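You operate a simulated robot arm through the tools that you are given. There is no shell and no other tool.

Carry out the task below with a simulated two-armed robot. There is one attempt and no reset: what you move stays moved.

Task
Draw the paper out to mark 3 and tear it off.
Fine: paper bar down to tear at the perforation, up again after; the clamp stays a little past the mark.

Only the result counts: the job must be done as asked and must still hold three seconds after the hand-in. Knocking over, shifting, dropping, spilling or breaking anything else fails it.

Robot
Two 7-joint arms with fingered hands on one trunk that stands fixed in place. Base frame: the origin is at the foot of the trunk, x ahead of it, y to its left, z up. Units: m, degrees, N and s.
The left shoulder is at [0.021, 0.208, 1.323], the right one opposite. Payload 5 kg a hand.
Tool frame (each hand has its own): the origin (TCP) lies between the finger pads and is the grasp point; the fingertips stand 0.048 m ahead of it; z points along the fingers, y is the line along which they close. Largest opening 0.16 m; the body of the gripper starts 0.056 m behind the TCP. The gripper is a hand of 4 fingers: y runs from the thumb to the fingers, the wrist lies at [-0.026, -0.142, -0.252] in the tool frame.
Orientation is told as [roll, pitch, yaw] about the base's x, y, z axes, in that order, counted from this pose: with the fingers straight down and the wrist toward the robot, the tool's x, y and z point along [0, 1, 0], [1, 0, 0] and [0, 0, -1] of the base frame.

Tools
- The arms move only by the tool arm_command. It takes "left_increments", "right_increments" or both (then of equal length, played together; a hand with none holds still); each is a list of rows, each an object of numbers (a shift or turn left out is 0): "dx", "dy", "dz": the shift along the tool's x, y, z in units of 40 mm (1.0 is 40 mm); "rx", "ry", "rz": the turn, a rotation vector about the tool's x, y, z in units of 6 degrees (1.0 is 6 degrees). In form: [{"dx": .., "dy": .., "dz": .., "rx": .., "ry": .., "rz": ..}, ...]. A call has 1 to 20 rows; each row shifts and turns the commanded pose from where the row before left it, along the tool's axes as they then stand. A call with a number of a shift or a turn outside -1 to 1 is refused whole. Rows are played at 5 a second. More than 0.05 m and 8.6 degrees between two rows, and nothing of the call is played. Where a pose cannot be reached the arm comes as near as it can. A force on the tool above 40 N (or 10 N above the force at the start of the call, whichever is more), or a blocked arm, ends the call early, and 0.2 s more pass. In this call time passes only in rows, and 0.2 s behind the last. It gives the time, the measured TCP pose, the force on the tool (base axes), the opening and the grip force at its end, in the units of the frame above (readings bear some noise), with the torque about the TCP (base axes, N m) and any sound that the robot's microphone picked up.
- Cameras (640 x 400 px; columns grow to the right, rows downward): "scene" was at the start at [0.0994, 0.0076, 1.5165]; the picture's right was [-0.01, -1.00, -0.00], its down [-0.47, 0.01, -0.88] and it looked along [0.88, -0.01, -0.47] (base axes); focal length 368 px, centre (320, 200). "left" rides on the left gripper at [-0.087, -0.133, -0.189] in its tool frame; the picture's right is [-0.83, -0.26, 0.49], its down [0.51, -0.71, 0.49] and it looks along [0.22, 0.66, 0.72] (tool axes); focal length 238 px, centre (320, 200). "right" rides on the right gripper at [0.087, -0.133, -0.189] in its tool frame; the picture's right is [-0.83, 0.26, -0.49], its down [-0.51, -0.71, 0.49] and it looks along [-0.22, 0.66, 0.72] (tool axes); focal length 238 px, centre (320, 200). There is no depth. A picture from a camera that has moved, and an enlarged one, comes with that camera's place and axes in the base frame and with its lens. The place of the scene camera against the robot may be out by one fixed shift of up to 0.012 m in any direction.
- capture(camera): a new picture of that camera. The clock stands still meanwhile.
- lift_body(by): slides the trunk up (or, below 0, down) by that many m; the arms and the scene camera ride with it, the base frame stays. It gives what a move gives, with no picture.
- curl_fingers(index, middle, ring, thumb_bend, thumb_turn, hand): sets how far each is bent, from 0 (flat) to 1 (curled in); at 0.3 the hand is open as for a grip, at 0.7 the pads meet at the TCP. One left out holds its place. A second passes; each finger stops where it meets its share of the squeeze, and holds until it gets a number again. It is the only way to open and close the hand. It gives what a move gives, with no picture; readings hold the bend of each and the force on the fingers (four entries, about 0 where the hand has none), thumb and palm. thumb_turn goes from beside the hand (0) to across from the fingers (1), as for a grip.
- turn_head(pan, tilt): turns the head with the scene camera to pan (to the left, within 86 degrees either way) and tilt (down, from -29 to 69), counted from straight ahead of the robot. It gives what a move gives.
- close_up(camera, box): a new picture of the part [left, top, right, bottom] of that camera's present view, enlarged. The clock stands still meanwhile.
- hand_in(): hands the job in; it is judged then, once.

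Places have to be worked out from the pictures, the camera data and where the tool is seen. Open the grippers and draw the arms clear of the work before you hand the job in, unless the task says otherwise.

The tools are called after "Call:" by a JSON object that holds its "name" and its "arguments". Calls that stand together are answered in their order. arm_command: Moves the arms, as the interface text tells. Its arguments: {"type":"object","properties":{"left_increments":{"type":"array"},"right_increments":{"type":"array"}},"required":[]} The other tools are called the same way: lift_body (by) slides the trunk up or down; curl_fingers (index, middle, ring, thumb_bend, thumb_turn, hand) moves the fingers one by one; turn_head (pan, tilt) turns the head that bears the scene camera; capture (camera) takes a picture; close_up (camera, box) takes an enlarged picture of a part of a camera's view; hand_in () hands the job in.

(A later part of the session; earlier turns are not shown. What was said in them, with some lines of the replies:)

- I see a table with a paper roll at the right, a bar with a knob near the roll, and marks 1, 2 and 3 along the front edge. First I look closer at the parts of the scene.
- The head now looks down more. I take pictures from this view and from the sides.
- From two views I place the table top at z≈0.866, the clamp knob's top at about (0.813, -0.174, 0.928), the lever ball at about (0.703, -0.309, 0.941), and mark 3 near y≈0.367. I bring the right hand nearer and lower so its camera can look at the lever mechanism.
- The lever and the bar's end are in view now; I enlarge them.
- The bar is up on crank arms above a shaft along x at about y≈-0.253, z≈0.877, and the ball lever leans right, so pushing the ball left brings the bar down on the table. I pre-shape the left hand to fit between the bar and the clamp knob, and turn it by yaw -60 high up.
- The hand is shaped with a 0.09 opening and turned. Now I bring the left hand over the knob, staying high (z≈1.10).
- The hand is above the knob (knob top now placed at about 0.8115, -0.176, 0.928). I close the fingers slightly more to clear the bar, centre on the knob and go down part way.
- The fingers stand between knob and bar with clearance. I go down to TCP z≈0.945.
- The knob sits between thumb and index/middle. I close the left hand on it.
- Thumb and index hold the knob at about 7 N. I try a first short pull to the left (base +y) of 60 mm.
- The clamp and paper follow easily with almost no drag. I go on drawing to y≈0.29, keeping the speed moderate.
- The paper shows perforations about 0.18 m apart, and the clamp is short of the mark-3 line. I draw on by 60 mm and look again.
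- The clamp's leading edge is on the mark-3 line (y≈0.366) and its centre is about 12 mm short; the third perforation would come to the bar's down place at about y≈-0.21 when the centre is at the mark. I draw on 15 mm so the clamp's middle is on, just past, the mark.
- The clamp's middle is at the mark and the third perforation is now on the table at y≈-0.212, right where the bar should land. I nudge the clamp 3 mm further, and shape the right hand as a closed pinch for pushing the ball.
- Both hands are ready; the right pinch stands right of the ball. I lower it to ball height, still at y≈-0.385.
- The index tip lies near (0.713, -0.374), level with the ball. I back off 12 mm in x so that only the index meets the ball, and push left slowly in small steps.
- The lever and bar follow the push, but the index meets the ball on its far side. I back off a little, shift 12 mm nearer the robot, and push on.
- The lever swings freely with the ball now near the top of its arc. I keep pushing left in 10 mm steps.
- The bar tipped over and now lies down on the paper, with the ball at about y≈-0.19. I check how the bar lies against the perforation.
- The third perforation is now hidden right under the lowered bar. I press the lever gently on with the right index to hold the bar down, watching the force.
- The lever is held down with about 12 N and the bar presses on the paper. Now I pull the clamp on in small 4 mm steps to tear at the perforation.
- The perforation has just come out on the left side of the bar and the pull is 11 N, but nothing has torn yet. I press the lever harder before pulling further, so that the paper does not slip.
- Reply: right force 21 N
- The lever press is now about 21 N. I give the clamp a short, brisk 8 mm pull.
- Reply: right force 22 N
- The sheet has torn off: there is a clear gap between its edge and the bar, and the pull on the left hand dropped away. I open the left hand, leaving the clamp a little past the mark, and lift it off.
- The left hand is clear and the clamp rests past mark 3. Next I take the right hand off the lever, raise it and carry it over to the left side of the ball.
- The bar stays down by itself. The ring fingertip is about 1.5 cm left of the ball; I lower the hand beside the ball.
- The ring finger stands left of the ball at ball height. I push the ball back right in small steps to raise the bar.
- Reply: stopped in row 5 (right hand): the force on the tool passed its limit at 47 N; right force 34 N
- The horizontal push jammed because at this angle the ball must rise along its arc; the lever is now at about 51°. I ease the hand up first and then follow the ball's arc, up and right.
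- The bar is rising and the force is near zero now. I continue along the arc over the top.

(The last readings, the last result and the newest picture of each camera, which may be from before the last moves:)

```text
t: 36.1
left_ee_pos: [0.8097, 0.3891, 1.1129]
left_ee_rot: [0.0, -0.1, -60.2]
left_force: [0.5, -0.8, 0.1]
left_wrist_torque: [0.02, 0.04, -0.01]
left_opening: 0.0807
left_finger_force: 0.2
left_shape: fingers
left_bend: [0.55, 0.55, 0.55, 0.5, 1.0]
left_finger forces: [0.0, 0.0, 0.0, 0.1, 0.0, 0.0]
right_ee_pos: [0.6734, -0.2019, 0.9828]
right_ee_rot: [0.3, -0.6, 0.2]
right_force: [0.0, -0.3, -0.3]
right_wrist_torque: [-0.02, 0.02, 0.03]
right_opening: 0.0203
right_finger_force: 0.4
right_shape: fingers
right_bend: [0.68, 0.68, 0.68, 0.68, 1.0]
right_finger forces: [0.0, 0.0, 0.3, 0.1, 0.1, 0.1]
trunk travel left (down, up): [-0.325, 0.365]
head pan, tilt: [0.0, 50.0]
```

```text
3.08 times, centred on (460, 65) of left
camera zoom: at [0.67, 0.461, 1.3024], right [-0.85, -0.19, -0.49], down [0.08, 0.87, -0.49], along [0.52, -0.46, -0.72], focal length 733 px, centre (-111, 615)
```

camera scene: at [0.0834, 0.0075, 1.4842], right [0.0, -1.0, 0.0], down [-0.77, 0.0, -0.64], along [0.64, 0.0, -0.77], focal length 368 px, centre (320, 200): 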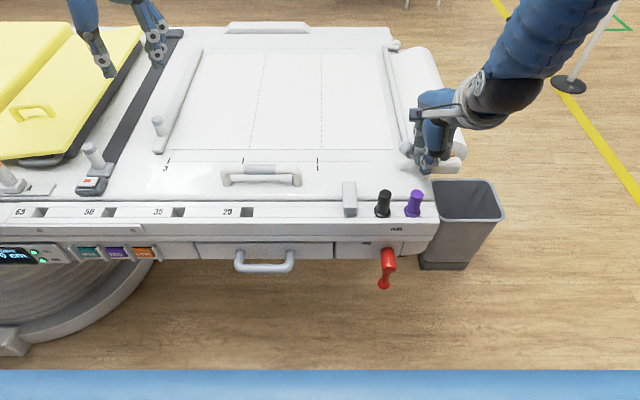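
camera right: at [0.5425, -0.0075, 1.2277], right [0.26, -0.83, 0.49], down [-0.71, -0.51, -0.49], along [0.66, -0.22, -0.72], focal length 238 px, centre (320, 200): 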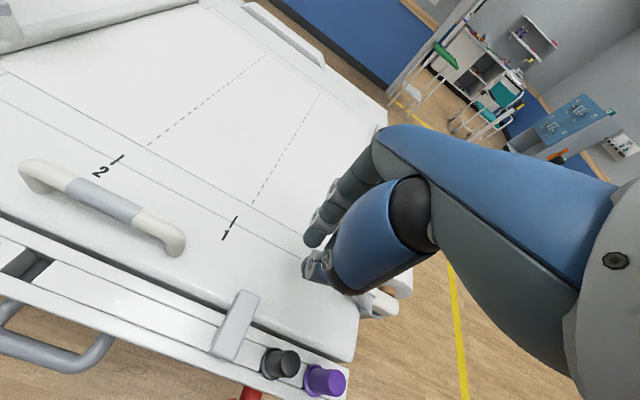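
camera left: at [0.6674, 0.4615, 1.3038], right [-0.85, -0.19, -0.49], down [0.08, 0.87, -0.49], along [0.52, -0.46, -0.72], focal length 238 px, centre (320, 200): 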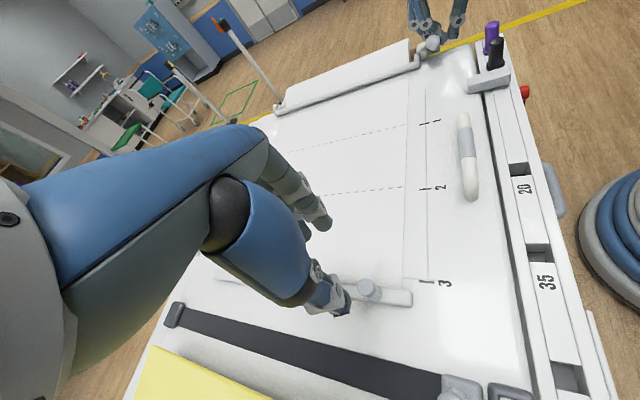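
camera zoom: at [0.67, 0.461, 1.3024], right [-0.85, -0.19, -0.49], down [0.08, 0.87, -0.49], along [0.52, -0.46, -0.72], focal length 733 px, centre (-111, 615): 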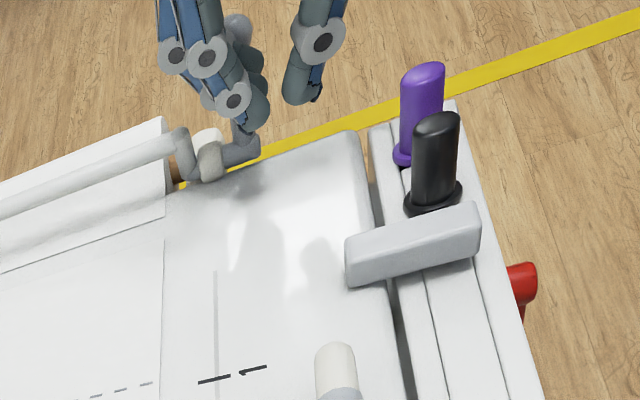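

The paper bar is nearly up again (lever at about 108°, it started at about 131°). I push the remaining 2.5 cm to the stop, gently.

Call:
{"name": "arm_command", "arguments": {"right_increments": [{"dx": -0.2, "dz": 0.1}, {"dx": -0.2, "dz": 0.1}, {"dx": -0.2, "dz": 0.05}]}}

Call:
{"name": "close_up", "arguments": {"camera": "scene", "box": [340, 40, 520, 220]}}

Call:
{"name": "close_up", "arguments": {"camera": "left", "box": [360, 0, 560, 130]}}

```text
t: 36.9
left_ee_pos: [0.8104, 0.3905, 1.1145]
left_ee_rot: [0.1, 0.0, -60.1]
left_force: [0.5, -0.8, 0.4]
left_wrist_torque: [0.03, 0.03, -0.01]
left_opening: 0.0801
left_finger_force: 0.0
left_shape: fingers
left_bend: [0.55, 0.55, 0.55, 0.5, 1.0]
left_finger forces: [0.0, 0.0, 0.1, 0.0, 0.0, 0.0]
right_ee_pos: [0.674, -0.2258, 0.973]
right_ee_rot: [0.4, -0.7, 0.2]
right_force: [-0.5, -0.5, 0.4]
right_wrist_torque: [0.03, -0.03, -0.02]
right_opening: 0.0203
right_finger_force: 0.1
right_shape: fingers
right_bend: [0.68, 0.68, 0.68, 0.68, 1.0]
right_finger forces: [0.0, 0.0, 0.0, 0.1, 0.0, 0.0]
trunk travel left (down, up): [-0.325, 0.365]
head pan, tilt: [0.0, 50.0]
```

```text
2.22 times, centred on (430, 130) of scene
camera zoom: at [0.0854, 0.0084, 1.4841], right [0.0, -1.0, 0.0], down [-0.77, 0.0, -0.64], along [0.64, 0.0, -0.77], focal length 818 px, centre (76, 356)
```

zoom: 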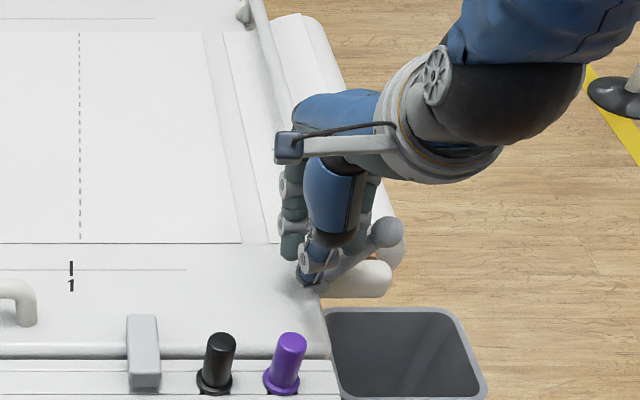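

```text
3.08 times, centred on (460, 65) of left
camera zoom: at [0.6698, 0.4615, 1.3023], right [-0.85, -0.19, -0.49], down [0.08, 0.87, -0.49], along [0.52, -0.46, -0.72], focal length 733 px, centre (-111, 615)
```

zoom: 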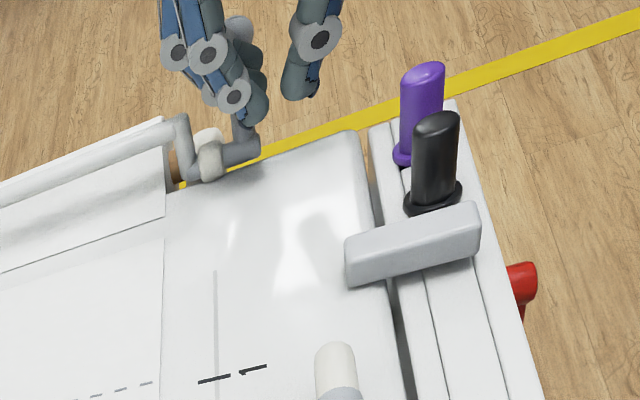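

The ball is back near its start place and the bar is up. I step the right hand left off the lever, then raise it and draw it clear.

Call:
{"name": "arm_command", "arguments": {"right_increments": [{"dx": 0.25}, {"dx": 0.25}, {"dz": -0.8}, {"dz": -0.9}, {"dz": -0.9}, {"dz": -0.9}, {"dz": -0.9}, {"dz": -0.9}]}}

Call:
{"name": "capture", "arguments": {"camera": "scene"}}

Call:
{"name": "close_up", "arguments": {"camera": "scene", "box": [350, 30, 490, 180]}}

```text
t: 38.7
left_ee_pos: [0.81, 0.39, 1.1138]
left_ee_rot: [0.0, 0.0, -60.1]
left_force: [-1.2, 0.1, -0.2]
left_wrist_torque: [-0.07, -0.08, 0.02]
left_opening: 0.0807
left_finger_force: 0.0
left_shape: fingers
left_bend: [0.55, 0.55, 0.55, 0.5, 1.0]
left_finger forces: [0.0, 0.1, 0.1, 0.0, 0.0, 0.0]
right_ee_pos: [0.6698, -0.2066, 1.1855]
right_ee_rot: [0.3, -0.6, 0.1]
right_force: [-0.9, 0.0, -1.1]
right_wrist_torque: [-0.04, -0.1, -0.01]
right_opening: 0.0202
right_finger_force: 0.0
right_shape: fingers
right_bend: [0.68, 0.68, 0.68, 0.68, 1.0]
right_finger forces: [0.0, 0.0, 0.0, 0.0, 0.0, 0.0]
trunk travel left (down, up): [-0.325, 0.365]
head pan, tilt: [0.0, 50.0]
```

```text
taken
camera scene: at [0.084, 0.0091, 1.4842], right [0.0, -1.0, 0.0], down [-0.77, 0.0, -0.64], along [0.64, 0.0, -0.77], focal length 368 px, centre (320, 200)
```

scene: 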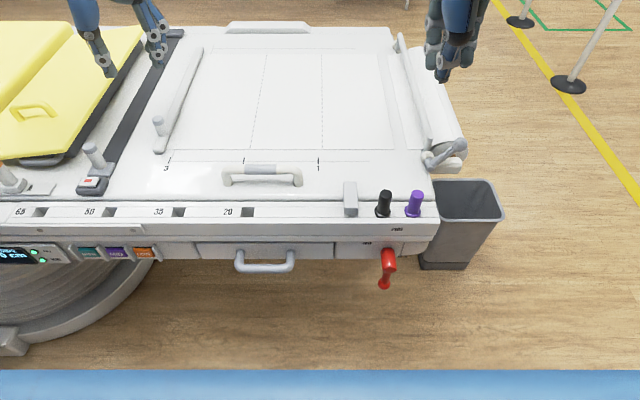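

```text
2.67 times, centred on (420, 105) of scene
camera zoom: at [0.084, 0.0091, 1.4842], right [0.0, -1.0, 0.0], down [-0.77, 0.0, -0.64], along [0.64, 0.0, -0.77], focal length 981 px, centre (53, 453)
```

zoom: 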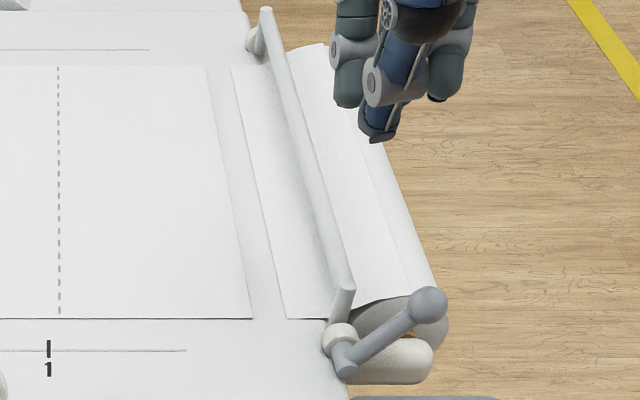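

The sheet lies torn off with a clean gap, the bar is up with the ball at its start place, and the clamp is a little past mark 3. I raise both arms clear and open both hands.

Call:
{"name": "arm_command", "arguments": {"left_increments": [{"dz": -0.9}, {"dz": -0.9}, {"dz": -0.9}, {"dz": -0.9}, {"dy": -0.4, "dx": -0.5}, {"dy": -0.4, "dx": -0.5}, {"dy": -0.4, "dx": -0.5}], "right_increments": [{"dz": -0.5}, {"dz": -0.5}, {"dx": -0.9}, {"dx": -0.9}, {"dx": -0.9}, {"dx": -0.9}, {"dx": -0.9}]}}

Call:
{"name": "curl_fingers", "arguments": {"hand": "left", "index": 0.3, "middle": 0.3, "ring": 0.3, "thumb_bend": 0.3}}

Call:
{"name": "curl_fingers", "arguments": {"hand": "right", "index": 0.3, "middle": 0.3, "ring": 0.3, "thumb_bend": 0.3}}

Call:
{"name": "capture", "arguments": {"camera": "scene"}}

Call:
{"name": "close_up", "arguments": {"camera": "scene", "box": [130, 20, 480, 200]}}

```text
t: 40.3
left_ee_pos: [0.7341, 0.3999, 1.2601]
left_ee_rot: [0.1, 0.0, -60.2]
left_force: [-0.4, -0.6, 0.8]
left_wrist_torque: [0.14, -0.11, 0.01]
left_opening: 0.0807
left_finger_force: 0.1
left_shape: fingers
left_bend: [0.55, 0.55, 0.55, 0.5, 1.0]
left_finger forces: [0.0, 0.0, 0.0, 0.0, 0.0, 0.0]
right_ee_pos: [0.6698, -0.3902, 1.2245]
right_ee_rot: [0.2, -0.6, 0.2]
right_force: [-0.3, 0.7, 0.5]
right_wrist_torque: [0.02, -0.1, -0.02]
right_opening: 0.0203
right_finger_force: 0.1
right_shape: fingers
right_bend: [0.68, 0.68, 0.68, 0.68, 1.0]
right_finger forces: [0.0, 0.0, 0.0, 0.0, 0.0, 0.1]
trunk travel left (down, up): [-0.325, 0.365]
head pan, tilt: [0.0, 50.0]
```

```text
t: 41.3
left_ee_pos: [0.7347, 0.4007, 1.2579]
left_ee_rot: [0.0, -0.1, -60.0]
left_force: [-0.8, 0.4, 0.4]
left_wrist_torque: [0.0, -0.01, 0.0]
left_opening: 0.1697
left_finger_force: 0.1
left_shape: fingers
left_bend: [0.3, 0.3, 0.3, 0.3, 0.98]
left_finger forces: [0.0, 0.0, 0.1, 0.0, 0.0, 0.1]
right_ee_pos: [0.671, -0.3885, 1.2233]
right_ee_rot: [0.3, -0.7, 0.1]
right_force: [0.3, -0.1, -0.6]
right_wrist_torque: [0.0, -0.03, 0.02]
right_opening: 0.0205
right_finger_force: 0.0
right_shape: fingers
right_bend: [0.68, 0.68, 0.68, 0.68, 1.0]
right_finger forces: [0.1, 0.0, 0.0, 0.1, 0.1, 0.0]
trunk travel left (down, up): [-0.325, 0.365]
head pan, tilt: [0.0, 50.0]
```

```text
t: 42.3
left_ee_pos: [0.7355, 0.4007, 1.2576]
left_ee_rot: [0.0, 0.0, -60.1]
left_force: [-0.2, -0.7, 0.2]
left_wrist_torque: [-0.01, -0.02, 0.01]
left_opening: 0.1697
left_finger_force: 0.2
left_shape: fingers
left_bend: [0.3, 0.3, 0.3, 0.3, 0.98]
left_finger forces: [0.0, 0.0, 0.0, 0.1, 0.0, 0.0]
right_ee_pos: [0.6702, -0.3894, 1.2247]
right_ee_rot: [0.3, -0.5, 0.2]
right_force: [-0.4, -0.4, -0.4]
right_wrist_torque: [-0.02, 0.03, 0.0]
right_opening: 0.1698
right_finger_force: 0.2
right_shape: fingers
right_bend: [0.3, 0.3, 0.3, 0.3, 0.98]
right_finger forces: [0.1, 0.0, 0.0, 0.1, 0.0, 0.0]
trunk travel left (down, up): [-0.325, 0.365]
head pan, tilt: [0.0, 50.0]
```

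```text
taken
camera scene: at [0.0853, 0.0088, 1.4841], right [0.0, -1.0, 0.0], down [-0.77, 0.0, -0.64], along [0.64, 0.0, -0.77], focal length 368 px, centre (320, 200)
```

scene: 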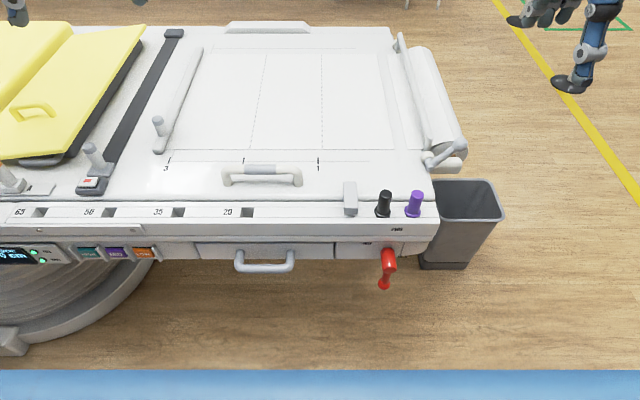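

```text
1.83 times, centred on (305, 110) of scene
camera zoom: at [0.0853, 0.0088, 1.4841], right [0.0, -1.0, 0.0], down [-0.77, 0.0, -0.64], along [0.64, 0.0, -0.77], focal length 673 px, centre (347, 365)
```

zoom: 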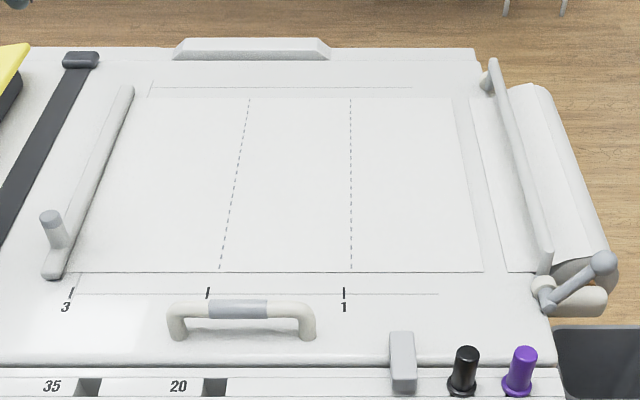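

The sheet of three lengths is torn off at its perforation, the bar is up, the clamp rests a little past mark 3, and both hands are open and clear. I hand the job in.

Call:
{"name": "hand_in", "arguments": {}}

```text
The job is handed in.
```

I drew the paper out to mark 3, tore it off at the third perforation and handed the job in. I don't have the verdict.

- **Sheet:** it lies on the table with a clear gap between its torn edge and the paper still on the roll.
- **Clamp:** it rests about 2.5 to 3 cm past mark 3. The paper slid about 1 cm under the bar before it tore, and the tearing pull moved the clamp further. I left it there.
- **Paper bar:** it went down for the tear and is up again, with the lever ball back at its starting place. On the way up, one push stopped at 47 N, over the force limit. I then followed the ball's arc and it moved freely.
- **Arms:** both hands are open and clear of the table. The last picture shows nothing else moved or knocked over.
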